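You operate a simulated robot arm through the tools that you are given. There is no shell and no other tool.

You run a simulated robot arm. Do the job below in one go: nothing can be reset, and whatever is moved stays where it is left.

## Task
Put things in order on the top of the steel cabinet by the railing. At the end: the grey coil from the top of the steel cabinet by the railing stands where the pink bottle (marked "DESCALER") stood; the yellow dough block (marked "LOT 63") from the top of the steel cabinet by the railing stands on top of the brown folded sack; the blue roll stands where the yellow dough block stood; the pink bottle is on the brown small carton (marked "SLEEVES"); the silver flour shaker from the top of the steel cabinet by the railing stands where the blue roll stood; whatever was shut is shut again. Leave all else as you found it, and nothing knocked over. Set down upright: pink bottle.
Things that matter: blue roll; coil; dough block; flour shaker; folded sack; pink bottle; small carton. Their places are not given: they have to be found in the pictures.

Only the result counts: the job must be done as asked and must still hold three seconds after the hand-in. Knocking over, shifting, dropping, spilling or breaking anything else fails it.

## Robot
A 6-joint arm with a two-finger gripper, fixed in place. Base frame: the origin is at the foot of the arm, x ahead of it, y to its left, z up; the work surface is at about z = 0. Lengths are in m, angles in degrees, forces in N, time in s.
With the tool pointing down near the work surface it reaches from about 0.24 to 0.62 m from the base axis. Its first joint turns from -66.0 to 66.0 degrees. Payload 1.37 kg.
The tool frame sits at the grasp point between the pads (the TCP): z along the fingers, y along the line on which they close. The tips reach 0.022 m beyond it. Largest opening 0.092 m; the body of the gripper starts 0.065 m behind the TCP.
Orientation is that of the tool frame in the base frame, as a unit quaternion [x, y, z, w]. With the fingers straight down and closing along the base's y, the tool's x points along the base's -x, its y along +y and its z along -z.

## Interface
- The arm moves only by the tool step_arm. Its argument "moves" is a list of rows, each a list of 6 numbers: the shift along the base's x, y, z in m, then the turn, a rotation vector about the base's x, y, z in degrees. In form: [[tx, ty, tz, ax, ay, az], ...]. A call has 1 to 20 rows; each row is the pose to reach, as a shift and turn from the pose commanded when the call began. "gripper" is the finger opening in m, from 0 to 0.092, set as the call begins (left out, the last holds). Each row takes 0.2 s and may step no farther than 0.05 m and 8.6 degrees from the row before; otherwise, or with a gripper value out of range, the whole call is refused. A pose out of reach is approached as far as the arm can. The call stops where the force on the tool passes 40 N (or 10 N more than at its start, if that is more) or the arm is blocked; 0.2 s more then pass. Each finger halts on what it meets, pressing with about 26 N; the grip force reading is that of the motor and also rises with nothing between the fingers. The clock runs only during rows and for 0.2 s after the last one: add rows that repeat a pose to give the fingers time. The reply holds the time, the measured pose of the TCP, the force on the tool along the base axes, the opening and the grip force, in the units named above and with some noise, with the torque about the TCP (base axes, N m) and any sound that the robot's microphone picked up, and new pictures: "views" is both (left out), scene, wrist or none.
- Cameras (640 x 400 px; columns grow to the right, rows downward): "scene" is fixed at [0.0465, -0.4557, 0.5745]; the picture's right is [0.58, -0.82, 0.00], its down [-0.59, -0.42, -0.69] and it looks along [0.56, 0.40, -0.73] (base axes); focal length 257 px, centre (320, 200). "wrist" rides on the gripper at [0.071, 0.019, -0.102] in the tool frame; the picture's right is [-0.26, 0.97, 0.00], its down [-0.75, -0.20, -0.63] and it looks along [-0.60, -0.16, 0.78] (tool axes); focal length 280 px, centre (320, 200).
- pixel_to_xyz(camera, pixels): for up to 12 pixels [column, row] of the newest picture of that camera ("zoom" is the newest enlarged one), the place [x, y, z] in the base frame of the surface seen there, good to about 0.002 m, but the place of the scene camera against the robot may be out by one fixed shift of up to 0.012 m in any direction. No time passes.
- zoom(camera, box): a new picture of the part [left, top, right, bottom] of that camera's present view, enlarged. No time passes.
- sign_off(): hands the job in; it is judged then, once.

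Open the gripper and draw the arm clear of the work before you hand the job in, unless the task says otherwise.

The tools are called as a command line: name --pt "numbers of a row" for each row, then --argument value for the rest, lists and objects as JSON in quotes. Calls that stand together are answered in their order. step_arm: Moves the arm, as the interface text tells. Its arguments: {"type":"object","properties":{"moves":{"type":"array"},"gripper":{"type":"number"},"views":{"type":"string","enum":["both","scene","wrist","none"]}},"required":["moves"]} The other tools are called the same way: pixel_to_xyz (camera, pixels) gives the place of the surface under pixels of a picture; zoom (camera, box) takes an enlarged picture of a part of a camera's view; sign_off () hands the job in.

At the start:

```text
time: 0.0
ee_pos: [0.4145, -0.1852, 0.3207]
tool_rot: [0.001, 1.0, 0.0, 0.002]
wrist_force: [-0.1, 1.6, 0.0]
torque: [0.01, 0.03, -0.01]
gripper_width: 0.0919
finger_force: 0.2
```

scene: 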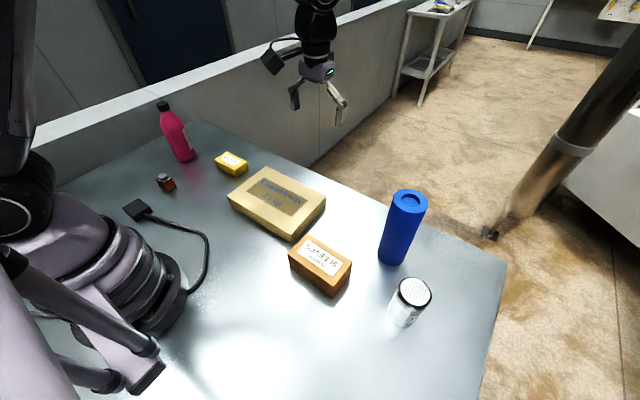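
wrist: 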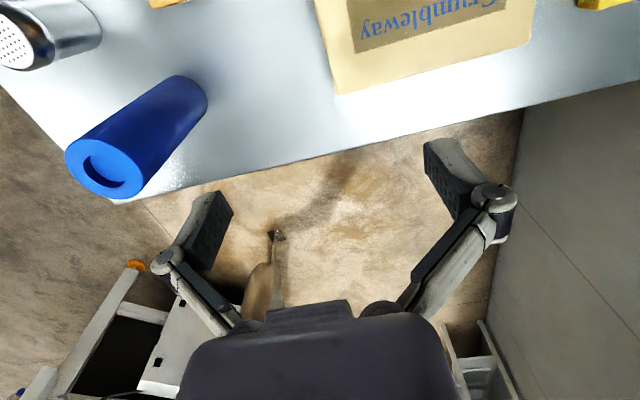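

The scene picture shows the pink bottle (175,135), yellow block (231,163), sack (278,200), carton (320,265), blue roll (402,228), shaker (410,302) and small dark items near (166,182) and (137,210). I zoom in to identify everything, especially the coil.

zoom --camera "scene" --box '[100, 90, 260, 190]'

zoom --camera "scene" --box '[100, 160, 260, 260]'

zoom --camera "scene" --box '[280, 180, 480, 340]'

```text
4.00 times, centred on (180, 140) of scene
```

zoom: 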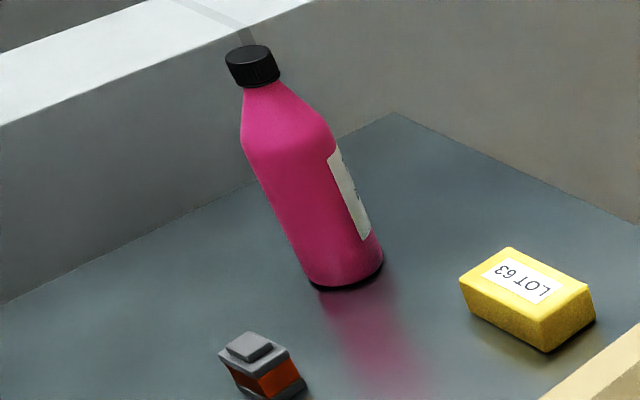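

```text
4.00 times, centred on (180, 210) of scene
```

zoom: 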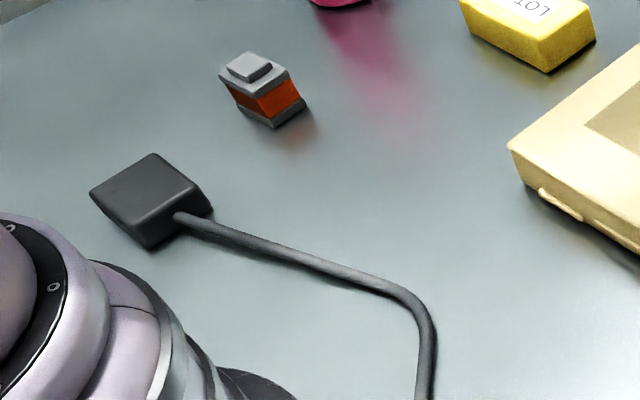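

```text
2.50 times, centred on (380, 260) of scene
```

zoom: 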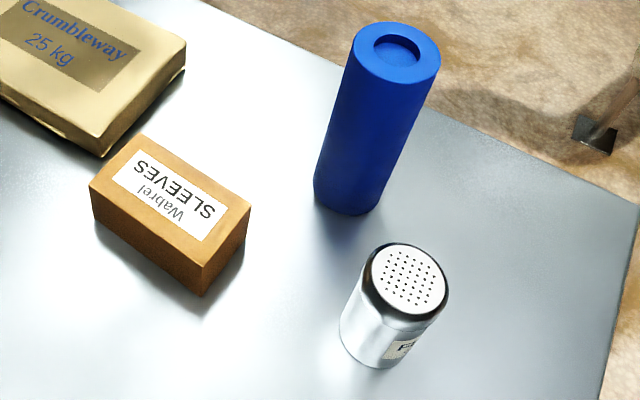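

The grey coil is the small grey-flanged, copper-wound piece at (166,182). I take positions of all items from the scene camera.

pixel_to_xyz --camera "scene" --pixels '[[163, 105], [187, 161], [162, 177], [167, 190], [230, 158], [232, 170], [278, 195], [321, 257], [410, 200], [393, 264], [414, 290], [402, 324]]'

pixel_to_xyz --camera "scene" --pixels '[[195, 120], [60, 185], [508, 263], [320, 185], [131, 209], [208, 240], [190, 290], [480, 400], [250, 300], [250, 370], [400, 380], [220, 200]]'

```text
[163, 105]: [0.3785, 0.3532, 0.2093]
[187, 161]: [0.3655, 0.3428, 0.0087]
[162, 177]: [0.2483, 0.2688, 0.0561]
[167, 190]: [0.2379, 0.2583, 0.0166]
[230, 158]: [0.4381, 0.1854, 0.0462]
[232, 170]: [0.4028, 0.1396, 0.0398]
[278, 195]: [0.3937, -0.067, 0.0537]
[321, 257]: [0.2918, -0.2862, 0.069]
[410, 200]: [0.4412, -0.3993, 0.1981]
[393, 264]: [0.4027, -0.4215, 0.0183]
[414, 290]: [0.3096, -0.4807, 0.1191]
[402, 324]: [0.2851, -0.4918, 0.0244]
```

```text
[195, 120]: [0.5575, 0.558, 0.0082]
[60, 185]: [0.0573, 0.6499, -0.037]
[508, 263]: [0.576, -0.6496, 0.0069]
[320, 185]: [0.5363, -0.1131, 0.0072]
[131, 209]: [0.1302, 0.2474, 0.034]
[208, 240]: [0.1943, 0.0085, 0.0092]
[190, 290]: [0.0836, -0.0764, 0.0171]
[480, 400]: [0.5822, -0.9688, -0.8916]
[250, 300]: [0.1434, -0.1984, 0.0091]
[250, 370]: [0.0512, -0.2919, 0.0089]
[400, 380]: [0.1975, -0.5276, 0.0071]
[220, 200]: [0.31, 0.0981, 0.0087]
```

Next I compare wrist-camera places with scene-camera places for the same features (sack corner, roll top rim, shaker top) to find the scene camera's fixed shift.

pixel_to_xyz --camera "wrist" --pixels '[[300, 130], [338, 92], [105, 168], [108, 198], [90, 150], [68, 155], [142, 180], [18, 40], [525, 40], [360, 30], [200, 90], [582, 8]]'

zoom --camera "wrist" --box '[0, 0, 240, 210]'

zoom --camera "scene" --box '[220, 140, 360, 300]'

```text
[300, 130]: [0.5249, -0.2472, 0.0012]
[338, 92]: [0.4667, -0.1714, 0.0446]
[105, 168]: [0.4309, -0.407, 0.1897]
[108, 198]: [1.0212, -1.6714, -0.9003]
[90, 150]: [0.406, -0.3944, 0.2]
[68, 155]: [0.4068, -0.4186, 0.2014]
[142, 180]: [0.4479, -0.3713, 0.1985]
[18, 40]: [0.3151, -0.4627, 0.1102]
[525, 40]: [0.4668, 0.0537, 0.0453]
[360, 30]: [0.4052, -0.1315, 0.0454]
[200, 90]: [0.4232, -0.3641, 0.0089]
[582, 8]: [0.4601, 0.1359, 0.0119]
```

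```text
1.90 times, centred on (120, 105) of wrist
```

zoom: 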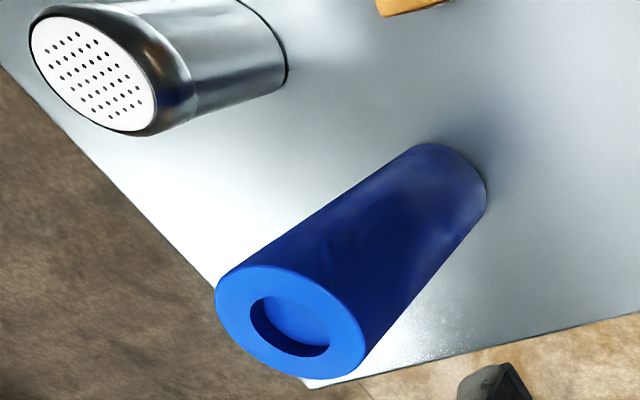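

```text
2.50 times, centred on (290, 220) of scene
```

zoom: 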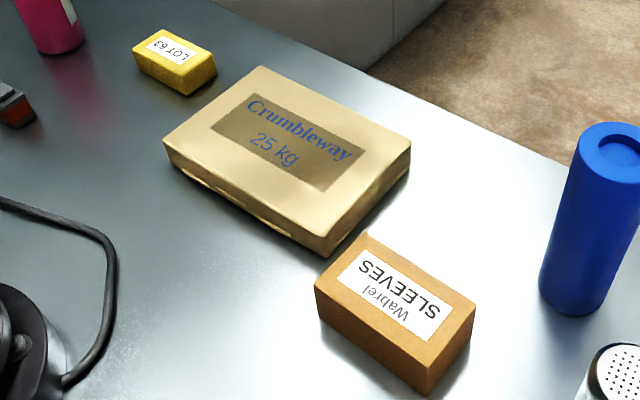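

Scene z is about 0.008 high (table reads 0.008 there, about 0.001 with the wrist). I move the hand over to the left side at z≈0.33 to survey bottle, coil and block with the wrist camera.

step_arm --pt "-0.01 0.045 0.005 0 0 0" --pt "-0.02 0.09 0.01 0 0 0" --pt "-0.03 0.135 0.01 0 0 0" --pt "-0.04 0.18 0.01 0 0 0" --pt "-0.05 0.225 0.01 0 0 0" --pt "-0.06 0.27 0.01 0 0 0" --pt "-0.075 0.315 0.01 0 0 0" --pt "-0.09 0.36 0.01 0 0 0" --pt "-0.105 0.405 0.01 0 0 0" --pt "-0.115 0.44 0.01 0 0 0" --pt "-0.115 0.44 0.01 0 0 0"

```text
time: 2.4
ee_pos: [0.2976, 0.2561, 0.3293]
tool_rot: [0.001, 1.0, -0.001, 0.001]
wrist_force: [0.4, 0.4, 0.2]
torque: [0.02, 0.02, -0.02]
gripper_width: 0.0919
finger_force: 0.0
```

scene: 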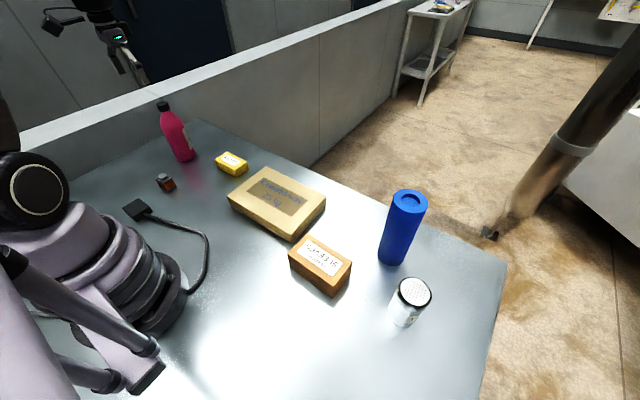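
wrist: 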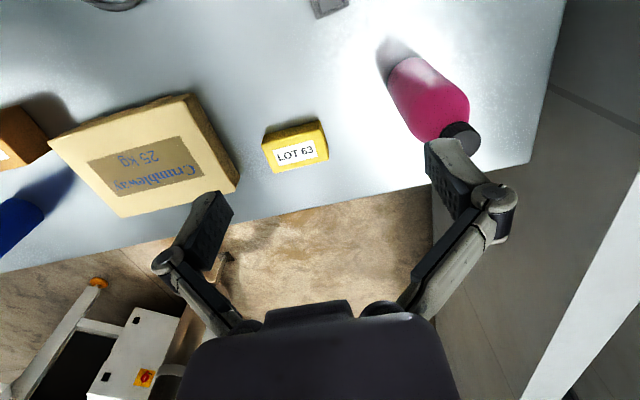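

The wrist view shows the bottle at (425,95), block (295,147), sack (150,155), coil (327,5). I zoom on each and read places.

zoom --camera "wrist" --box '[350, 20, 510, 170]'

pixel_to_xyz --camera "wrist" --pixels '[[463, 137], [448, 130], [474, 150], [440, 60], [420, 135], [468, 105], [395, 90], [380, 75], [415, 60], [420, 50], [430, 95], [350, 60]]'

zoom --camera "wrist" --box '[240, 100, 350, 190]'

pixel_to_xyz --camera "wrist" --pixels '[[295, 150], [263, 137], [320, 121], [273, 174], [328, 159], [268, 150], [320, 135], [300, 130], [50, 145], [185, 98], [125, 216], [228, 190]]'

```text
2.67 times, centred on (430, 95) of wrist
```

zoom: 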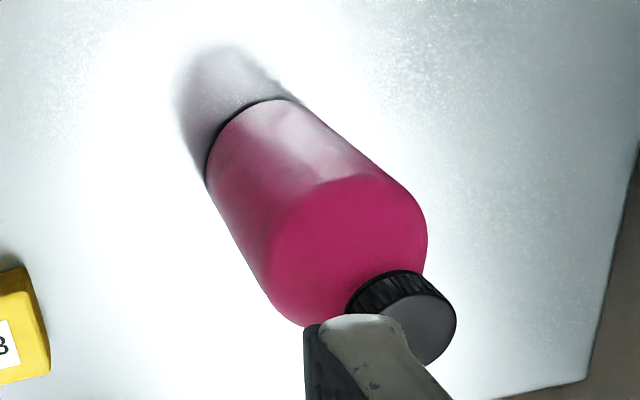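

```text
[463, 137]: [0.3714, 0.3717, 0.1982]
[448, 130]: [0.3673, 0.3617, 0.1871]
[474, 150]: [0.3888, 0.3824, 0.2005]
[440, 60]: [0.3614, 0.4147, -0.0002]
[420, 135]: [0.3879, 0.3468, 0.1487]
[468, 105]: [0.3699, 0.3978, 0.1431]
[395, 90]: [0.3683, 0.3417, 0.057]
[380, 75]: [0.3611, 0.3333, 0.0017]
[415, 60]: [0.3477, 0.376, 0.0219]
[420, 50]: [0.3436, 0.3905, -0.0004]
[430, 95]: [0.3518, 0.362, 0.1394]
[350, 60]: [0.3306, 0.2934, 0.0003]
```

```text
4.44 times, centred on (295, 145) of wrist
```

zoom: 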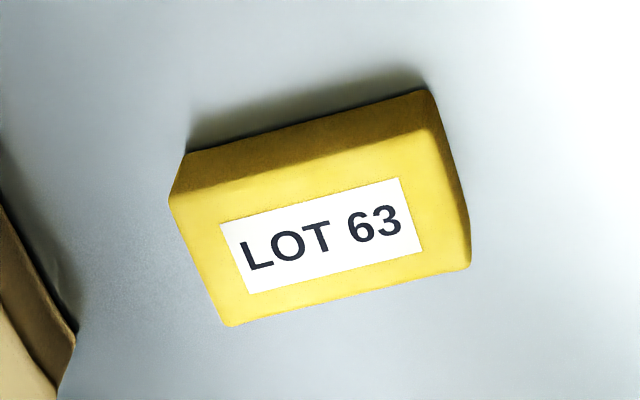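

```text
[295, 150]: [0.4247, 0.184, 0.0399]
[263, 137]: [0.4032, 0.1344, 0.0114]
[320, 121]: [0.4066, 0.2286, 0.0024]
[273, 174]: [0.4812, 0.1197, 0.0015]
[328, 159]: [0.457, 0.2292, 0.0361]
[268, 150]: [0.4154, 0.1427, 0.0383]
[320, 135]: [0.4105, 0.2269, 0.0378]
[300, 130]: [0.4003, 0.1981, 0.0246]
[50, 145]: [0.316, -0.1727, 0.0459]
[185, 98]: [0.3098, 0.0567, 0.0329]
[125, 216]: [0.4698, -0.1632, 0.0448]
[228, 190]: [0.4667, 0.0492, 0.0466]
```

The finger hides part of the bottle cap, so I move the hand back and left to get a clear look at the coil and the bottle together.

step_arm --pt "-0.04 0.02 0 0 0 0" --pt "-0.08 0.04 0 0 0 0" --pt "-0.08 0.04 0 0 0 0" --views "wrist"

```text
time: 3.2
ee_pos: [0.2206, 0.2943, 0.331]
tool_rot: [0.001, 1.0, 0.0, 0.0]
wrist_force: [-0.6, -0.5, 0.8]
torque: [0.02, 0.02, 0.0]
gripper_width: 0.0919
finger_force: 0.1
```

wrist: 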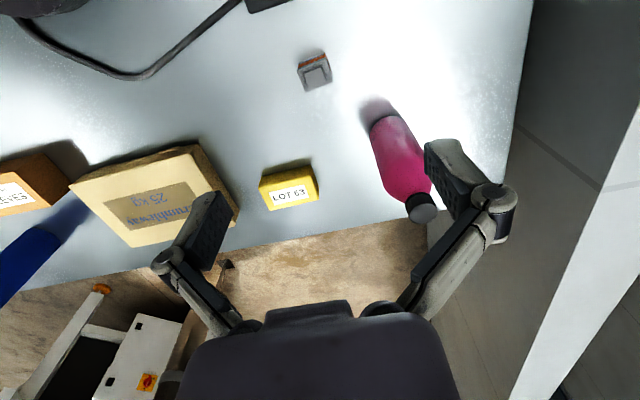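

Now the bottle (400,165), coil (314,72) and block (289,187) are visible and unobstructed. I zoom on the bottle and measure cap and body edges.

zoom --camera "wrist" --box '[350, 100, 462, 230]'

```text
3.08 times, centred on (406, 165) of wrist
```

zoom: 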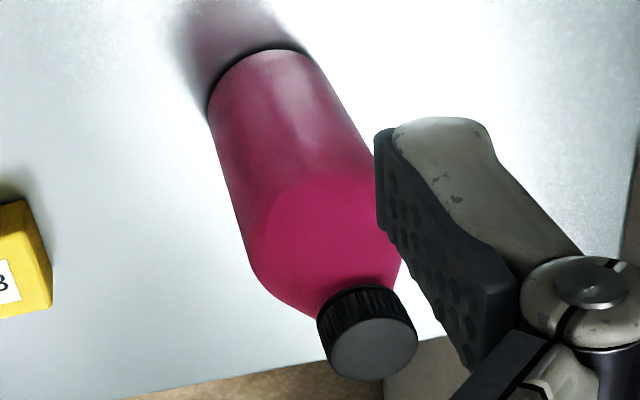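

pixel_to_xyz --camera "zoom" --pixels '[[373, 348], [334, 350], [412, 345], [372, 320], [375, 376], [366, 295], [350, 285], [270, 55], [215, 90], [300, 50], [310, 200], [330, 260]]'

pixel_to_xyz --camera "zoom" --pixels '[[212, 105], [212, 120], [225, 160], [235, 200], [245, 240], [255, 270], [300, 305], [318, 318], [260, 200], [300, 130], [300, 170], [320, 290]]'

```text
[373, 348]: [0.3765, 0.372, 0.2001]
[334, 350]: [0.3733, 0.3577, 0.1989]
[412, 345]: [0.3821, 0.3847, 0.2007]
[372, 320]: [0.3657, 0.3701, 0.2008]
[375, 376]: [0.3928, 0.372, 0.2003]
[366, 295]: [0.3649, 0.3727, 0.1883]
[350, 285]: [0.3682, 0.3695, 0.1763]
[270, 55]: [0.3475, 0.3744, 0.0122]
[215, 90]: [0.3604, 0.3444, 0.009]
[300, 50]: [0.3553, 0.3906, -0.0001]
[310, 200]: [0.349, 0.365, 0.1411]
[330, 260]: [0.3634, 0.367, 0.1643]
```

```text
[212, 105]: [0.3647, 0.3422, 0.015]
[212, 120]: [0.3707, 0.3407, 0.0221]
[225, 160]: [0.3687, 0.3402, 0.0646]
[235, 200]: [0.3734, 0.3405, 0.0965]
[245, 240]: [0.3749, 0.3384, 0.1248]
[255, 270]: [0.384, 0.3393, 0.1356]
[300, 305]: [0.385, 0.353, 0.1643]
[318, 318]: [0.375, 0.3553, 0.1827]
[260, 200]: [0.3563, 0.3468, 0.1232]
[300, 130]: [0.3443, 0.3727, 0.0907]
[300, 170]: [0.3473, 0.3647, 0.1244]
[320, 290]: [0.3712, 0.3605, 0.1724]
```

Bottle axis comes out at about (0.378, 0.371), radius 0.031, height 0.20, body cylinder up to z≈0.14. Now I zoom on the coil and the yellow block.

zoom --camera "wrist" --box '[282, 40, 346, 100]'

pixel_to_xyz --camera "wrist" --pixels '[[316, 75], [298, 70], [325, 57], [303, 91], [332, 80], [315, 80], [310, 60], [322, 85], [296, 62], [300, 62], [324, 52], [328, 66]]'

zoom --camera "wrist" --box '[245, 150, 335, 220]'

pixel_to_xyz --camera "zoom" --pixels '[[330, 210], [160, 130], [185, 260], [430, 205], [395, 90], [395, 55], [160, 90], [300, 250], [300, 130], [175, 190], [410, 140], [430, 180]]'

```text
6.67 times, centred on (314, 70) of wrist
```

zoom: 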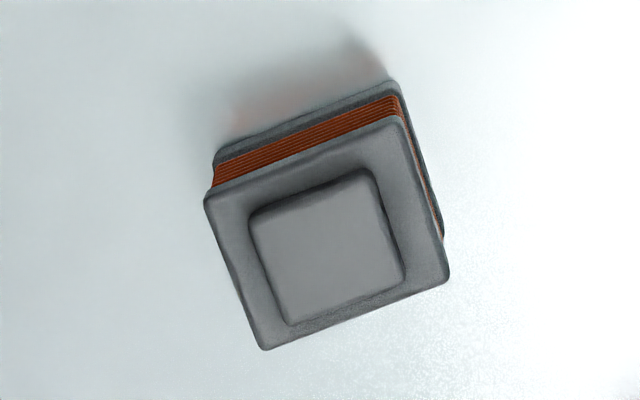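

```text
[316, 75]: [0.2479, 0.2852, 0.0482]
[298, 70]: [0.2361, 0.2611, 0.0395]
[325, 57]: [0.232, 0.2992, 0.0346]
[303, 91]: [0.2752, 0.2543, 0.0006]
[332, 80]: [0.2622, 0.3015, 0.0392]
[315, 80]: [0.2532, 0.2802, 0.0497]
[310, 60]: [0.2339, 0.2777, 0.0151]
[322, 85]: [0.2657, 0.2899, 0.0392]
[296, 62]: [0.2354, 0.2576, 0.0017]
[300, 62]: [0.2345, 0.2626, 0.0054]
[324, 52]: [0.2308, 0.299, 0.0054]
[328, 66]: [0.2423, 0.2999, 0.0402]
```

```text
5.71 times, centred on (290, 185) of wrist
```

zoom: 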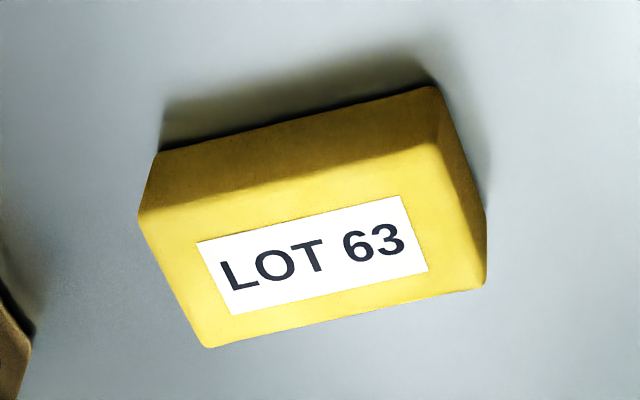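

```text
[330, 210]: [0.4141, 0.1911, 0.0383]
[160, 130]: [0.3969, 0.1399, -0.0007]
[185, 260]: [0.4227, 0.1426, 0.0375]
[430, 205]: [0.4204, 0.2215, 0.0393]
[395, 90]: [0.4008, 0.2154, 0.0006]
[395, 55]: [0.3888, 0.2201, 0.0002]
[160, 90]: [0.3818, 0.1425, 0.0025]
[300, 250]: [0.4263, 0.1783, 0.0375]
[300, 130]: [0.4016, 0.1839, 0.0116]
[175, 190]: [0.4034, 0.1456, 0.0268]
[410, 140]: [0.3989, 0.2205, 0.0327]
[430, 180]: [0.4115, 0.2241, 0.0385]
```

The block's centre is about (0.426, 0.183), roughly 0.095 long in y and 0.055 wide in x, top at z≈0.038; so I will grip it across x. I plan the order block → sack, roll → block spot, shaker → roll spot, bottle → carton, coil → bottle spot; I go above the block now, turning the hand 90° about z.

step_arm --pt "0.02 -0.01 0 0 0 8.2" --pt "0.04 -0.02 0 0 0 16.4" --pt "0.06 -0.03 0 0 0 24.6" --pt "0.08 -0.042 -0.01 0 0 32.8" --pt "0.1 -0.054 -0.02 0 0 41" --pt "0.12 -0.066 -0.035 0 0 49.2" --pt "0.14 -0.078 -0.05 0 0 57.4" --pt "0.16 -0.09 -0.07 0 0 65.6" --pt "0.18 -0.1 -0.09 0 0 73.8" --pt "0.196 -0.107 -0.11 0 0 82" --pt "0.206 -0.112 -0.13 0 0 90" --pt "0.206 -0.112 -0.13 0 0 90"

```text
time: 5.8
ee_pos: [0.4249, 0.1832, 0.2006]
tool_rot: [-0.707, 0.707, 0.001, 0.0]
wrist_force: [-0.3, -0.4, 0.1]
torque: [0.01, -0.01, -0.03]
gripper_width: 0.0922
finger_force: 0.0
```

scene: 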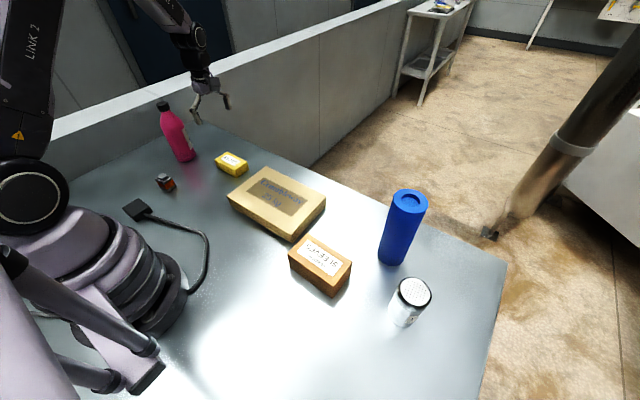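
wrist: 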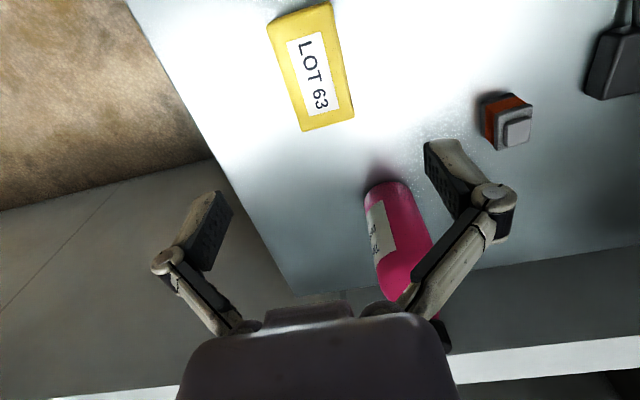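

The block is at (313,67) in the wrist view, below the hand. I zoom in and measure its corners.

zoom --camera "wrist" --box '[210, 0, 420, 135]'

pixel_to_xyz --camera "wrist" --pixels '[[313, 67], [271, 27], [328, 6], [302, 128], [351, 116], [285, 80], [342, 60], [300, 15], [326, 121], [290, 70], [335, 55], [240, 60]]'

```text
2.96 times, centred on (315, 68) of wrist
```

zoom: 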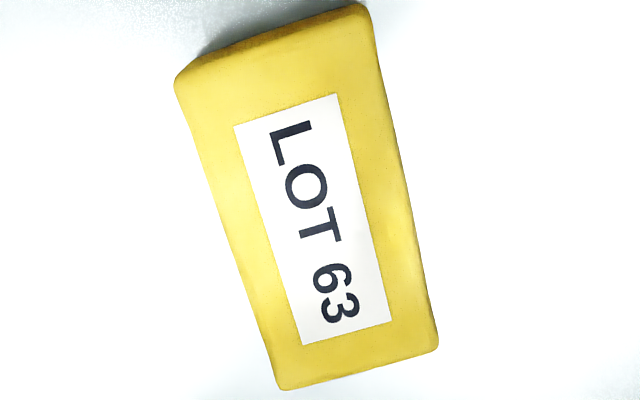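

```text
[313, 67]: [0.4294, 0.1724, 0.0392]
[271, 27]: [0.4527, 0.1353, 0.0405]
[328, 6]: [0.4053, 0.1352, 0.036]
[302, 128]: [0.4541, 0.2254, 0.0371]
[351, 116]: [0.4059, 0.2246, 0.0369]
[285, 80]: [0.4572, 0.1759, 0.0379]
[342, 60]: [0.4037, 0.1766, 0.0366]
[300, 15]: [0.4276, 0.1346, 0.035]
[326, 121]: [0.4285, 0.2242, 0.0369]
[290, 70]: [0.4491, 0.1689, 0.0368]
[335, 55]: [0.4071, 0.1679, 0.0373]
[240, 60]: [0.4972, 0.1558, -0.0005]
```

The block's edges run x 0.402–0.457 and y 0.134–0.228, centre (0.4295, 0.181), height 0.038. I shift to the centre and go down with the fingers wide open.

step_arm --pt "0.004 -0.002 -0.04 0 0 0" --pt "0.004 -0.002 -0.08 0 0 0" --pt "0.004 -0.002 -0.115 0 0 0" --pt "0.004 -0.002 -0.145 0 0 0" --pt "0.004 -0.002 -0.163 0 0 0" --pt "0.004 -0.002 -0.172 0 0 0" --pt "0.004 -0.002 -0.172 0 0 0" --gripper 0.092 --views "wrist"

```text
time: 7.4
ee_pos: [0.428, 0.1795, 0.0285]
tool_rot: [-0.707, 0.708, 0.001, 0.001]
wrist_force: [-0.2, -1.0, -0.3]
torque: [0.03, 0.01, -0.02]
gripper_width: 0.0918
finger_force: 0.1
```

wrist: 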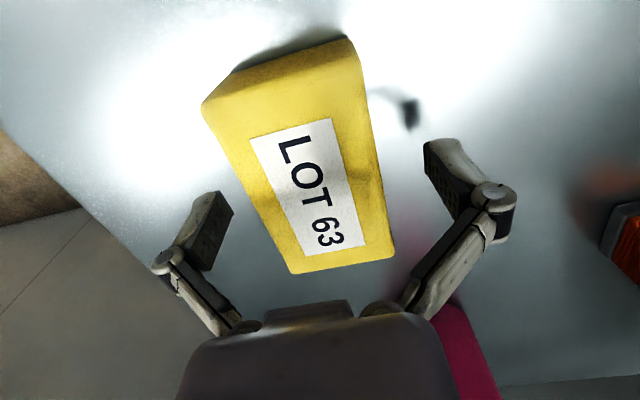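

The block sits between the pads (rows 100–260, columns 235–385). I close the fingers and wait for them to settle.

step_arm --pt "0 0 0 0 0 0" --pt "0 0 0 0 0 0" --pt "0 0 0 0 0 0" --pt "0 0 0 0 0 0" --pt "0 0 0 0 0 0" --gripper 0.0 --views "wrist"

```text
time: 8.6
ee_pos: [0.4283, 0.1814, 0.0291]
tool_rot: [-0.706, 0.708, -0.001, 0.001]
wrist_force: [1.8, -0.3, 6.1]
torque: [-0.02, -0.05, 0.05]
gripper_width: 0.0578
finger_force: 26.4
```

wrist: 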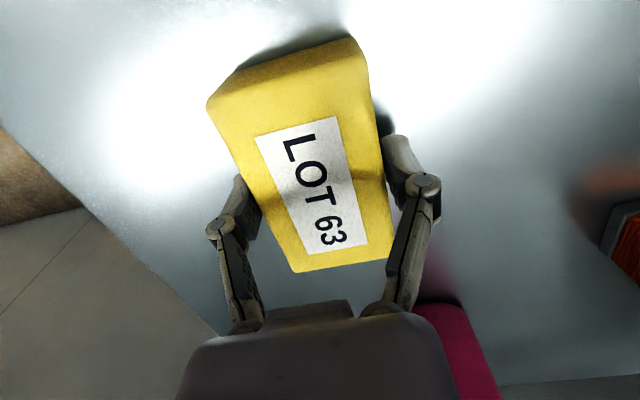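

The block is gripped (opening 0.058, 26 N). I lift it 0.12 m and carry it over the centre of the sack, about (0.391, -0.059).

step_arm --pt "0 0 0.02 0 0 0" --pt "0 0 0.06 0 0 0" --pt "0 0 0.1 0 0 0" --pt "0 0 0.12 0 0 0" --pt "-0.007 -0.04 0.12 0 0 0" --pt "-0.014 -0.08 0.12 0 0 0" --pt "-0.021 -0.12 0.12 0 0 0" --pt "-0.027 -0.16 0.12 0 0 0" --pt "-0.033 -0.2 0.12 0 0 0" --pt "-0.0385 -0.24 0.12 0 0 0" --pt "-0.0385 -0.24 0.12 0 0 0"

```text
time: 11.0
ee_pos: [0.3899, -0.059, 0.1494]
tool_rot: [-0.706, 0.708, 0.001, 0.001]
wrist_force: [0.0, -0.5, -2.6]
torque: [0.01, 0.0, 0.0]
gripper_width: 0.0577
finger_force: 26.0
```

scene: 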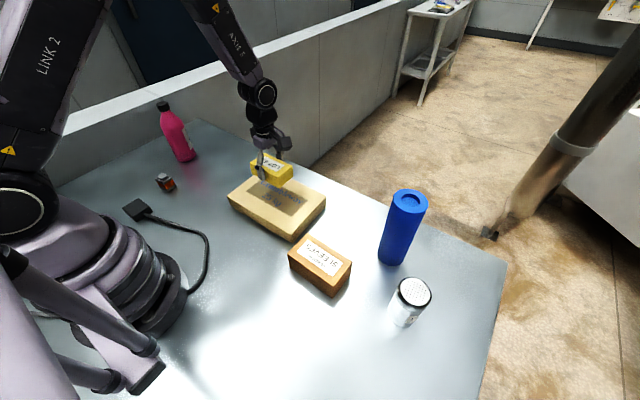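
wrist: 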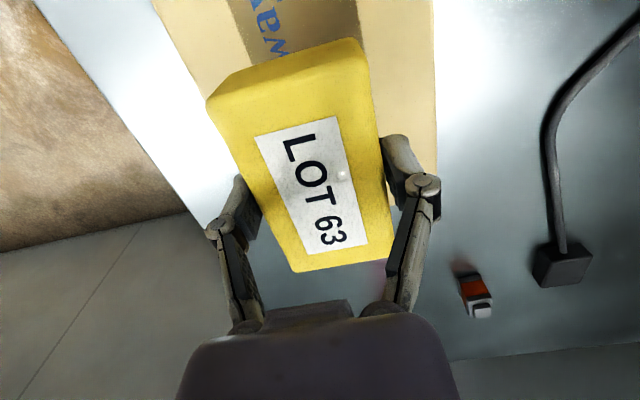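

The block hangs level over the sack. I lower it toward the sack top (z≈0.0455), slowing for the last few millimetres and watching the force.

step_arm --pt "0 0 -0.03 0 0 0" --pt "0 0 -0.055 0 0 0" --pt "0 0 -0.066 0 0 0" --pt "0 0 -0.07 0 0 0" --pt "0 0 -0.072 0 0 0" --pt "0 0 -0.072 0 0 0" --views "scene"

```text
time: 12.4
ee_pos: [0.3901, -0.06, 0.0761]
tool_rot: [-0.706, 0.708, 0.001, 0.001]
wrist_force: [0.4, -0.5, -2.8]
torque: [0.02, 0.0, 0.03]
gripper_width: 0.0576
finger_force: 26.0
```

scene: 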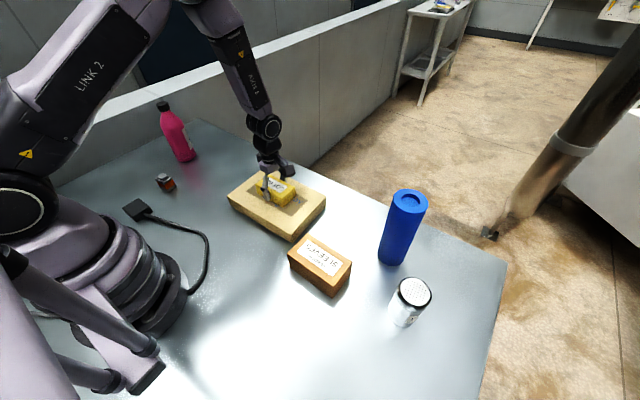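

No contact yet (force still about -2.8 N in z). I step down by 1 mm increments.

step_arm --pt "0 0 -0.001 0 0 0" --pt "0 0 -0.002 0 0 0" --pt "0 0 -0.003 0 0 0" --pt "0 0 -0.003 0 0 0" --views "none"

```text
time: 13.4
ee_pos: [0.3915, -0.0606, 0.0732]
tool_rot: [-0.706, 0.708, 0.001, 0.001]
wrist_force: [-1.9, -0.2, 1.5]
torque: [0.07, -0.06, 0.02]
gripper_width: 0.0576
finger_force: 26.2
```

The vertical force swung from -2.8 to +1.5 N, so the block rests on the sack. I open the fingers, then raise the hand straight up.

step_arm --pt "0 0 0 0 0 0" --pt "0 0 0 0 0 0" --pt "0 0 0 0 0 0" --pt "0 0 0.01 0 0 0" --pt "0 0 0.04 0 0 0" --pt "0 0 0.08 0 0 0" --pt "0 0 0.12 0 0 0" --pt "0 0 0.16 0 0 0" --pt "0 0 0.2 0 0 0" --gripper 0.085

```text
time: 15.4
ee_pos: [0.3903, -0.0591, 0.2724]
tool_rot: [-0.707, 0.708, 0.0, 0.001]
wrist_force: [-0.4, 0.0, -0.2]
torque: [0.01, -0.02, 0.0]
gripper_width: 0.0849
finger_force: 0.1
```

scene: 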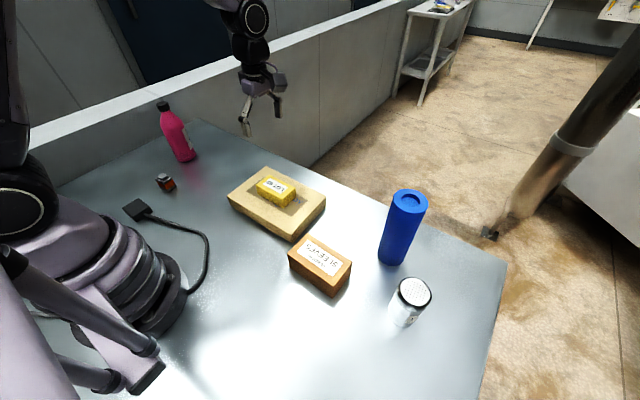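
wrist: 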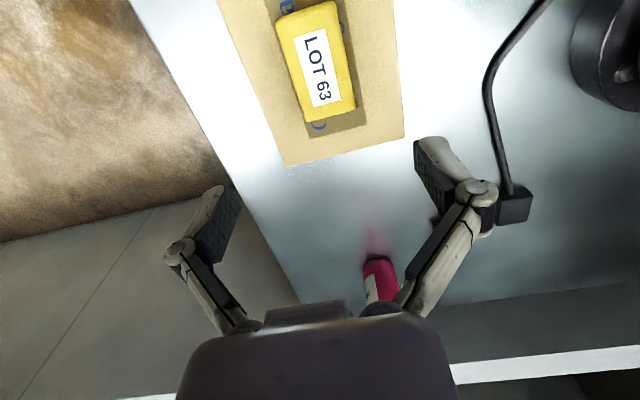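

The block rests squarely on the sack. Next I turn the hand back and move to the right side at z≈0.33 to survey roll, shaker and carton with the wrist camera.

step_arm --pt "-0.01 -0.025 0.01 0 0 -8.2" --pt "-0.02 -0.05 0.02 0 0 -16.4" --pt "-0.03 -0.075 0.03 0 0 -24.6" --pt "-0.04 -0.1 0.04 0 0 -32.8" --pt "-0.05 -0.13 0.05 0 0 -41" --pt "-0.06 -0.16 0.058 0 0 -49.2" --pt "-0.07 -0.19 0.058 0 0 -57.4" --pt "-0.08 -0.22 0.058 0 0 -65.6" --pt "-0.09 -0.25 0.058 0 0 -73.8" --pt "-0.1 -0.27 0.058 0 0 -82" --pt "-0.11 -0.29 0.058 0 0 -90" --pt "-0.11 -0.29 0.058 0 0 -90" --gripper 0.092

```text
time: 18.0
ee_pos: [0.2817, -0.3498, 0.3327]
tool_rot: [0.002, 1.0, 0.0, 0.001]
wrist_force: [0.2, -0.3, 0.3]
torque: [0.01, 0.01, 0.01]
gripper_width: 0.0922
finger_force: 0.1
```

scene: 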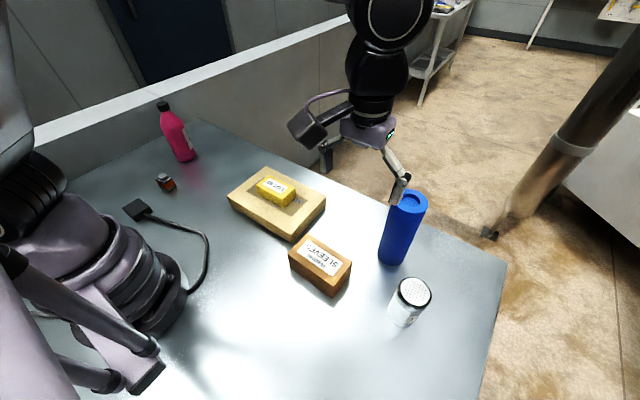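
wrist: 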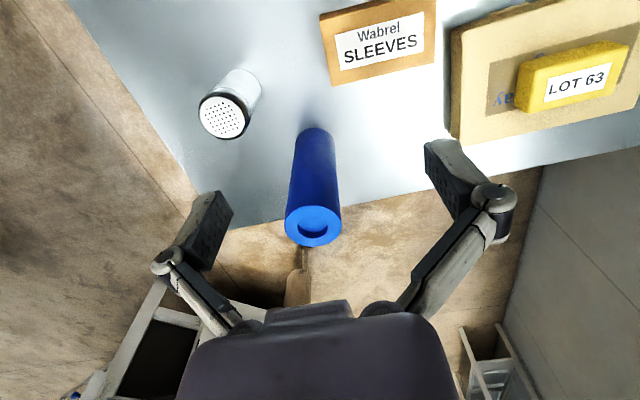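

The carton (380,40), shaker (230,103) and roll (315,190) are all visible and unobstructed. I zoom and measure each.

zoom --camera "wrist" --box '[255, 110, 375, 255]'

pixel_to_xyz --camera "zoom" --pixels '[[240, 330], [318, 278], [385, 325], [300, 366], [320, 290], [310, 280], [246, 200], [380, 200], [310, 60], [265, 75], [360, 75], [300, 300]]'

zoom --camera "wrist" --box '[180, 50, 280, 150]'

pixel_to_xyz --camera "zoom" --pixels '[[295, 265], [215, 250], [375, 265], [300, 185], [280, 345], [235, 205], [400, 100], [480, 160], [350, 80], [420, 80], [440, 200], [275, 160]]'

zoom --camera "wrist" --box '[310, 0, 445, 90]'

pixel_to_xyz --camera "zoom" --pixels '[[320, 180], [60, 80], [110, 370], [580, 20], [585, 280], [85, 230], [350, 330], [580, 150], [320, 50], [100, 380], [60, 200], [400, 200]]'

```text
2.76 times, centred on (315, 182) of wrist
```

zoom: 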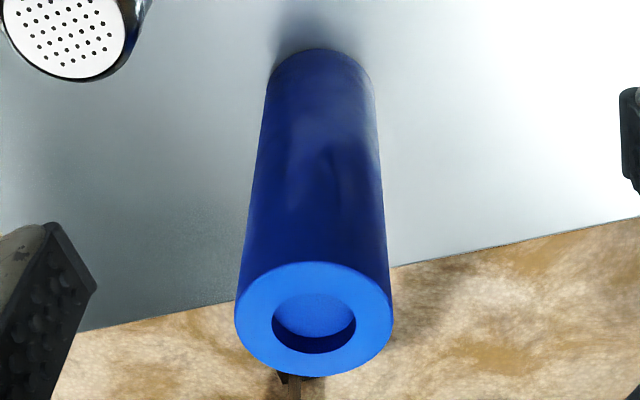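

```text
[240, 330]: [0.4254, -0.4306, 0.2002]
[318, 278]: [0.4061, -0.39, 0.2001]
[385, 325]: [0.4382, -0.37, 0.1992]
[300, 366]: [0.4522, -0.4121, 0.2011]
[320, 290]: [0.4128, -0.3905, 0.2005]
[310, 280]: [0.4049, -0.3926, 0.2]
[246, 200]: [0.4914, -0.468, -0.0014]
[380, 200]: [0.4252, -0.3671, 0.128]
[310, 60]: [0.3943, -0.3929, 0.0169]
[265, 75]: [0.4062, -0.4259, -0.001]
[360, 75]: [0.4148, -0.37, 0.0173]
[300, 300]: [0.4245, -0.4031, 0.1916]
```

```text
4.00 times, centred on (230, 100) of wrist
```

zoom: 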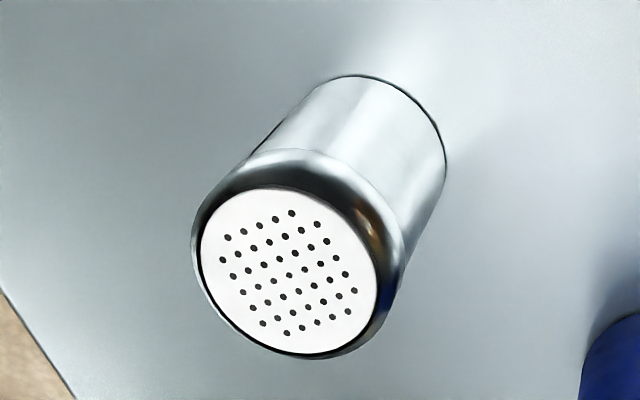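

```text
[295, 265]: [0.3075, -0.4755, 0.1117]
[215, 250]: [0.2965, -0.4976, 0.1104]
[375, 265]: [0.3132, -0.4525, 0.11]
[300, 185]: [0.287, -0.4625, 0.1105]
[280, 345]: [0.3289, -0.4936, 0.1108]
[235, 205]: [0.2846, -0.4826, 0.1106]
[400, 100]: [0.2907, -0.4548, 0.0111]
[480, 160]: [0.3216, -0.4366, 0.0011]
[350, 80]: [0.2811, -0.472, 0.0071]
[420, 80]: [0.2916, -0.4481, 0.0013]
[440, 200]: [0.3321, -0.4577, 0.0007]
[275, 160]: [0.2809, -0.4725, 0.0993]
```

```text
4.44 times, centred on (378, 45) of wrist
```

zoom: 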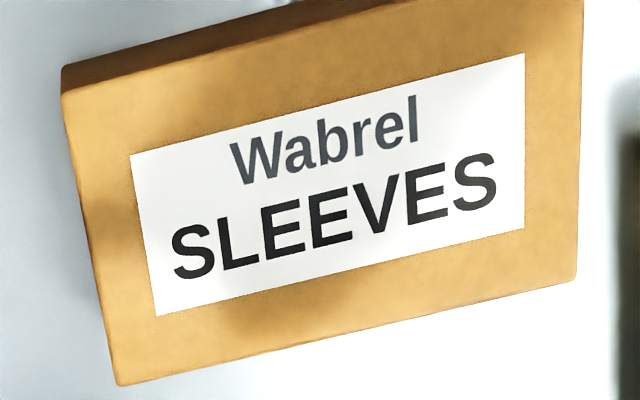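

```text
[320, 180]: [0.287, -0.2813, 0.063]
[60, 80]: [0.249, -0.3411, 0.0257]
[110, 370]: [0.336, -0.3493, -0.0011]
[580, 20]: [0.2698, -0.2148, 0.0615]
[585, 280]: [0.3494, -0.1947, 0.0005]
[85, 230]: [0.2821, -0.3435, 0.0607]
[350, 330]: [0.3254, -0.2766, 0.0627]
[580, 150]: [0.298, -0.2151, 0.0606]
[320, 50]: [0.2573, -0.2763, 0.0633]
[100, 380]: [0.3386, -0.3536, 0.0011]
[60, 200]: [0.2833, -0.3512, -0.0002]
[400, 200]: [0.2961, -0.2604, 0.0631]
```

Roll centre comes out at about (0.427, -0.3995), diameter 0.065, top 0.20; shaker centre about (0.307, -0.476), height 0.11; carton top z≈0.0625 centred near (0.289, -0.280). I move above the roll and check the alignment before descending.

step_arm --pt "0.04 -0.014 0 0 0 0" --pt "0.08 -0.028 0 0 0 0" --pt "0.115 -0.04 -0.01 0 0 0" --pt "0.146 -0.05 -0.03 0 0 0" --pt "0.146 -0.05 -0.05 0 0 0" --pt "0.146 -0.05 -0.05 0 0 0" --gripper 0.092

```text
time: 19.4
ee_pos: [0.4268, -0.3998, 0.2821]
tool_rot: [0.001, 1.0, 0.001, 0.001]
wrist_force: [-0.2, 0.8, 0.0]
torque: [-0.02, -0.03, -0.02]
gripper_width: 0.092
finger_force: 0.1
```

scene: 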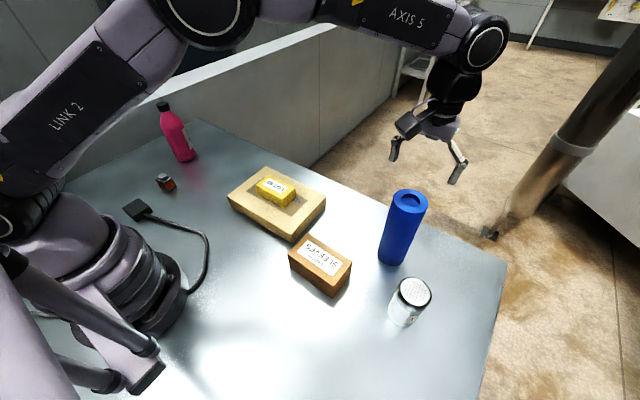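
wrist: 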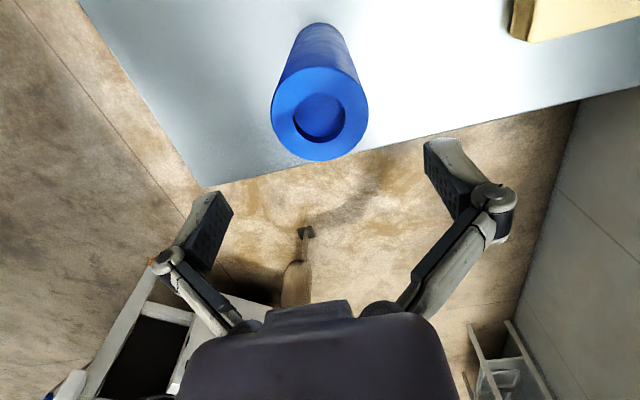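

The roll's top ring is centred at about (319.5,114), and the point under the TCP at z=0.20 should fall at (320,112), so the hand is aligned. I check rim points to confirm before going down.

pixel_to_xyz --camera "wrist" --pixels '[[274, 115], [365, 110], [323, 71], [318, 157], [315, 50], [290, 60], [355, 60], [320, 30]]'

```text
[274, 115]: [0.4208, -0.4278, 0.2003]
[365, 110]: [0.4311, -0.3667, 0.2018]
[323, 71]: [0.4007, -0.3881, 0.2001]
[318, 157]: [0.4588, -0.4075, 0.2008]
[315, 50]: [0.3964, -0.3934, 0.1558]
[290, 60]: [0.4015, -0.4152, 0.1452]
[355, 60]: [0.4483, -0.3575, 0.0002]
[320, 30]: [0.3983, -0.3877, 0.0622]
```

Rim midpoints give the roll centre (0.428, -0.3975). I correct by 1–2 mm and descend to TCP z≈0.143, keeping the hand body just above the roll's top.

step_arm --pt "0.001 0.0015 -0.02 0 0 0" --pt "0.001 0.0015 -0.05 0 0 0" --pt "0.001 0.0015 -0.08 0 0 0" --pt "0.001 0.0015 -0.105 0 0 0" --pt "0.001 0.0015 -0.125 0 0 0" --pt "0.001 0.0015 -0.138 0 0 0" --pt "0.001 0.0015 -0.138 0 0 0"

```text
time: 21.0
ee_pos: [0.4286, -0.4006, 0.1483]
tool_rot: [0.001, 1.0, -0.004, 0.005]
wrist_force: [-2.4, 0.5, 39.7]
torque: [-0.09, -0.37, 0.0]
gripper_width: 0.0936
finger_force: 23.1
```

scene: 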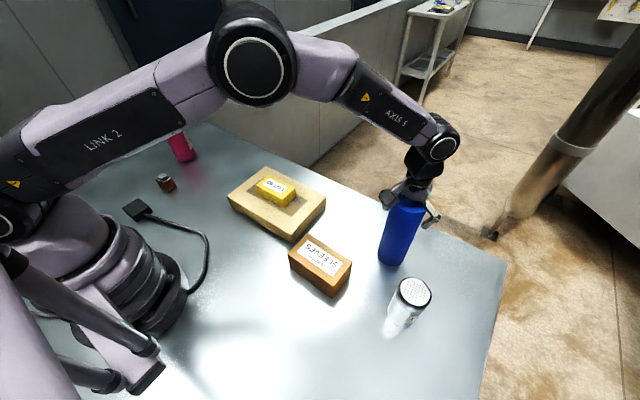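
wrist: 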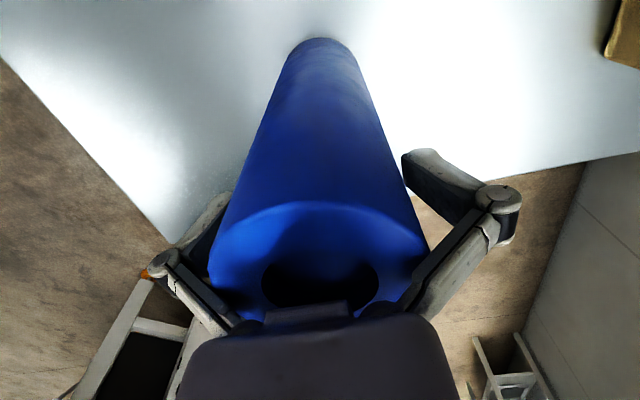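

The hand stopped with 40 N upward at z=0.148: the finger links near the palm touch the roll's rim. I back off by 25 mm at once and look again.

step_arm --pt "0 0 0.002 0 0 0" --pt "0 0 0.006 0 0 0" --pt "0 0 0.015 0 0 0" --pt "0 0 0.03 0 0 0" --pt "0 0 0.03 0 0 0"

```text
time: 22.2
ee_pos: [0.4285, -0.3979, 0.1725]
tool_rot: [0.001, 1.0, -0.001, 0.0]
wrist_force: [-0.1, 0.3, 0.0]
torque: [-0.01, 0.04, 0.0]
gripper_width: 0.092
finger_force: 0.0
```

scene: 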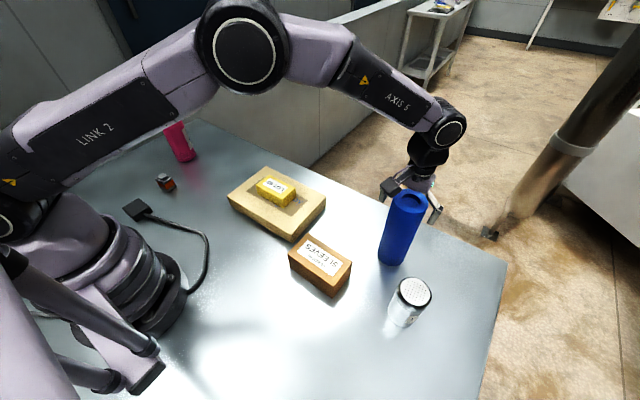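
wrist: 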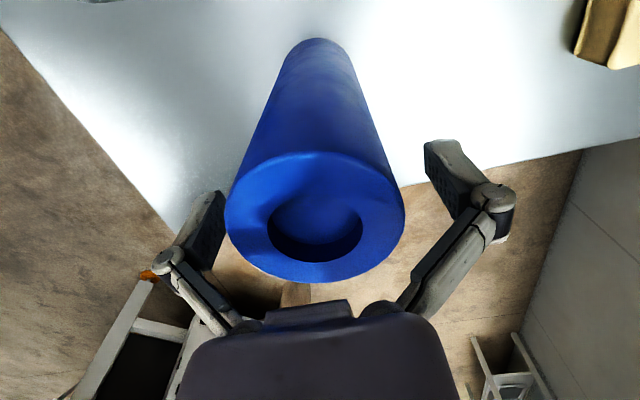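

The roll still stands upright. I measure its rim again to centre the fingers before closing at this height.

pixel_to_xyz --camera "wrist" --pixels '[[228, 215], [402, 205], [320, 155], [310, 278], [315, 60], [300, 90]]'

```text
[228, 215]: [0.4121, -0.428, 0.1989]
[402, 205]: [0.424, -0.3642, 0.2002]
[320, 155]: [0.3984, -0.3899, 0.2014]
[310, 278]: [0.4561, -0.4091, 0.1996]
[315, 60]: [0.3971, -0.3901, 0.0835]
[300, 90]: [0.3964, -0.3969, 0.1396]
```

Roll centre reads (0.427, -0.399) against TCP (0.4285, -0.398) – centred within 1 mm. I close the fingers here.

step_arm --pt "0 -0.001 0 0 0 0" --pt "0 -0.001 0 0 0 0" --pt "0 -0.001 0 0 0 0" --pt "0 -0.001 0 0 0 0" --pt "0 -0.001 0 0 0 0" --gripper 0.0

```text
time: 23.4
ee_pos: [0.4288, -0.3993, 0.1744]
tool_rot: [0.001, 1.0, -0.001, 0.002]
wrist_force: [-1.3, -1.2, 6.3]
torque: [0.03, 0.04, 0.04]
gripper_width: 0.0676
finger_force: 25.6
```

scene: 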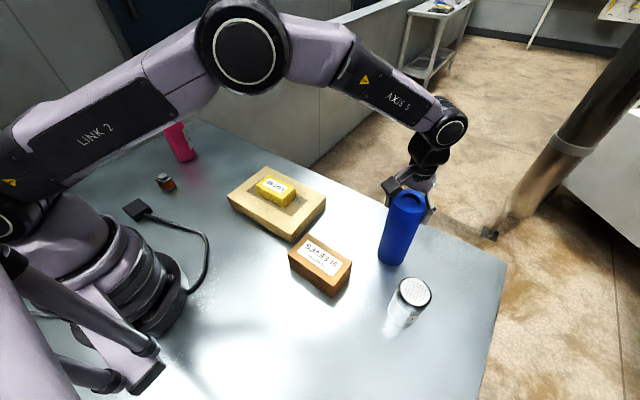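
wrist: 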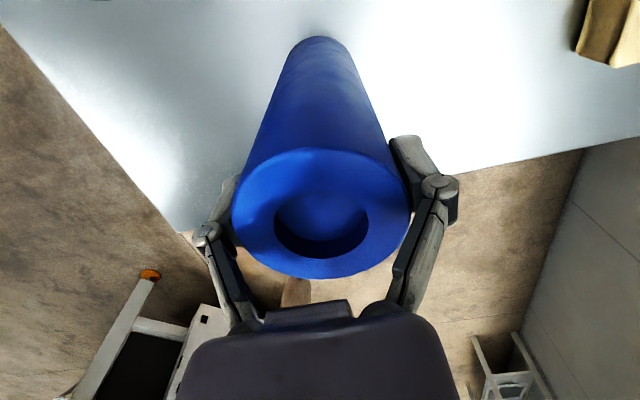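

Gripped at 0.0676 opening. I lift gently and check that the roll comes with the hand.

step_arm --pt "0 0 0.01 0 0 0" --pt "0 0 0.03 0 0 0" --pt "0 0 0.06 0 0 0" --pt "0 0 0.09 0 0 0" --pt "0 0 0.12 0 0 0" --pt "0 0 0.13 0 0 0" --pt "0 0 0.13 0 0 0"

```text
time: 25.0
ee_pos: [0.4288, -0.3967, 0.303]
tool_rot: [0.0, 1.0, 0.0, 0.001]
wrist_force: [-0.1, -0.2, -5.7]
torque: [0.01, 0.03, 0.0]
gripper_width: 0.0671
finger_force: 25.8
```

scene: 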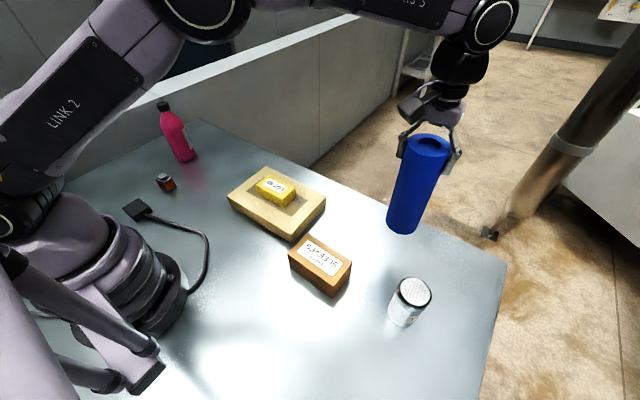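
wrist: 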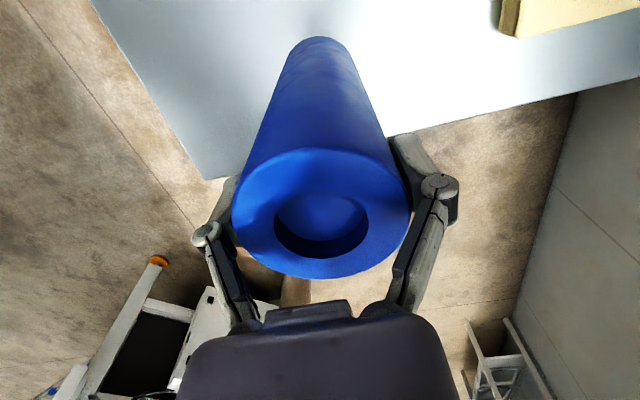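

The roll is lifted with its bottom at about z=0.13 (load 5.7 N). I carry it along y at this height over the sack to above the block's old spot (0.4295, 0.181).

step_arm --pt "0 0.02 0.005 0 0 0" --pt "0 0.06 0.01 0 0 0" --pt "0 0.1 0.01 0 0 0" --pt "0 0.14 0.01 0 0 0" --pt "0 0.18 0.01 0 0 0" --pt "0 0.22 0.01 0 0 0" --pt "0 0.26 0.01 0 0 0" --pt "0 0.3 0.01 0 0 0" --pt "0 0.34 0.01 0 0 0" --pt "0 0.38 0.01 0 0 0" --pt "0 0.42 0.01 0 0 0" --pt "0 0.46 0.01 0 0 0" --pt "0 0.5 0.01 0 0 0" --pt "0 0.54 0.01 0 0 0" --pt "0.001 0.565 0.01 0 0 0" --pt "0.001 0.578 0.01 0 0 0" --pt "0.001 0.578 0.01 0 0 0"

```text
time: 28.6
ee_pos: [0.4273, 0.1798, 0.3142]
tool_rot: [0.001, 1.0, 0.0, 0.001]
wrist_force: [-0.1, 0.5, -5.1]
torque: [0.02, 0.03, 0.0]
gripper_width: 0.0671
finger_force: 26.4
```

scene: 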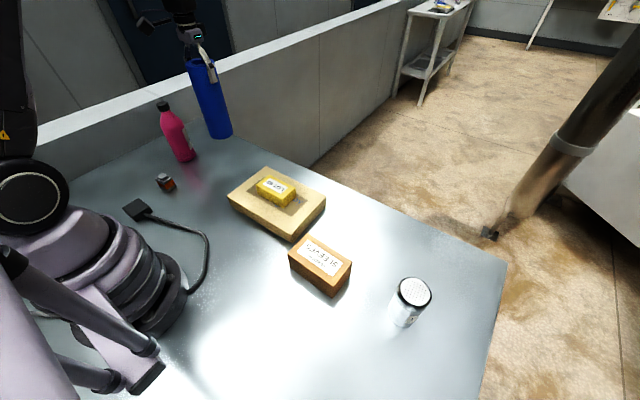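
wrist: 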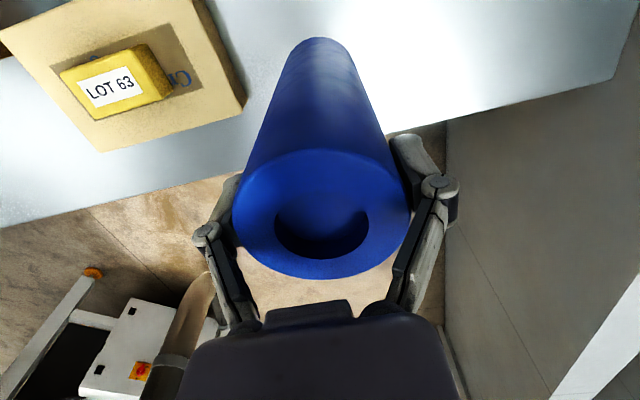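

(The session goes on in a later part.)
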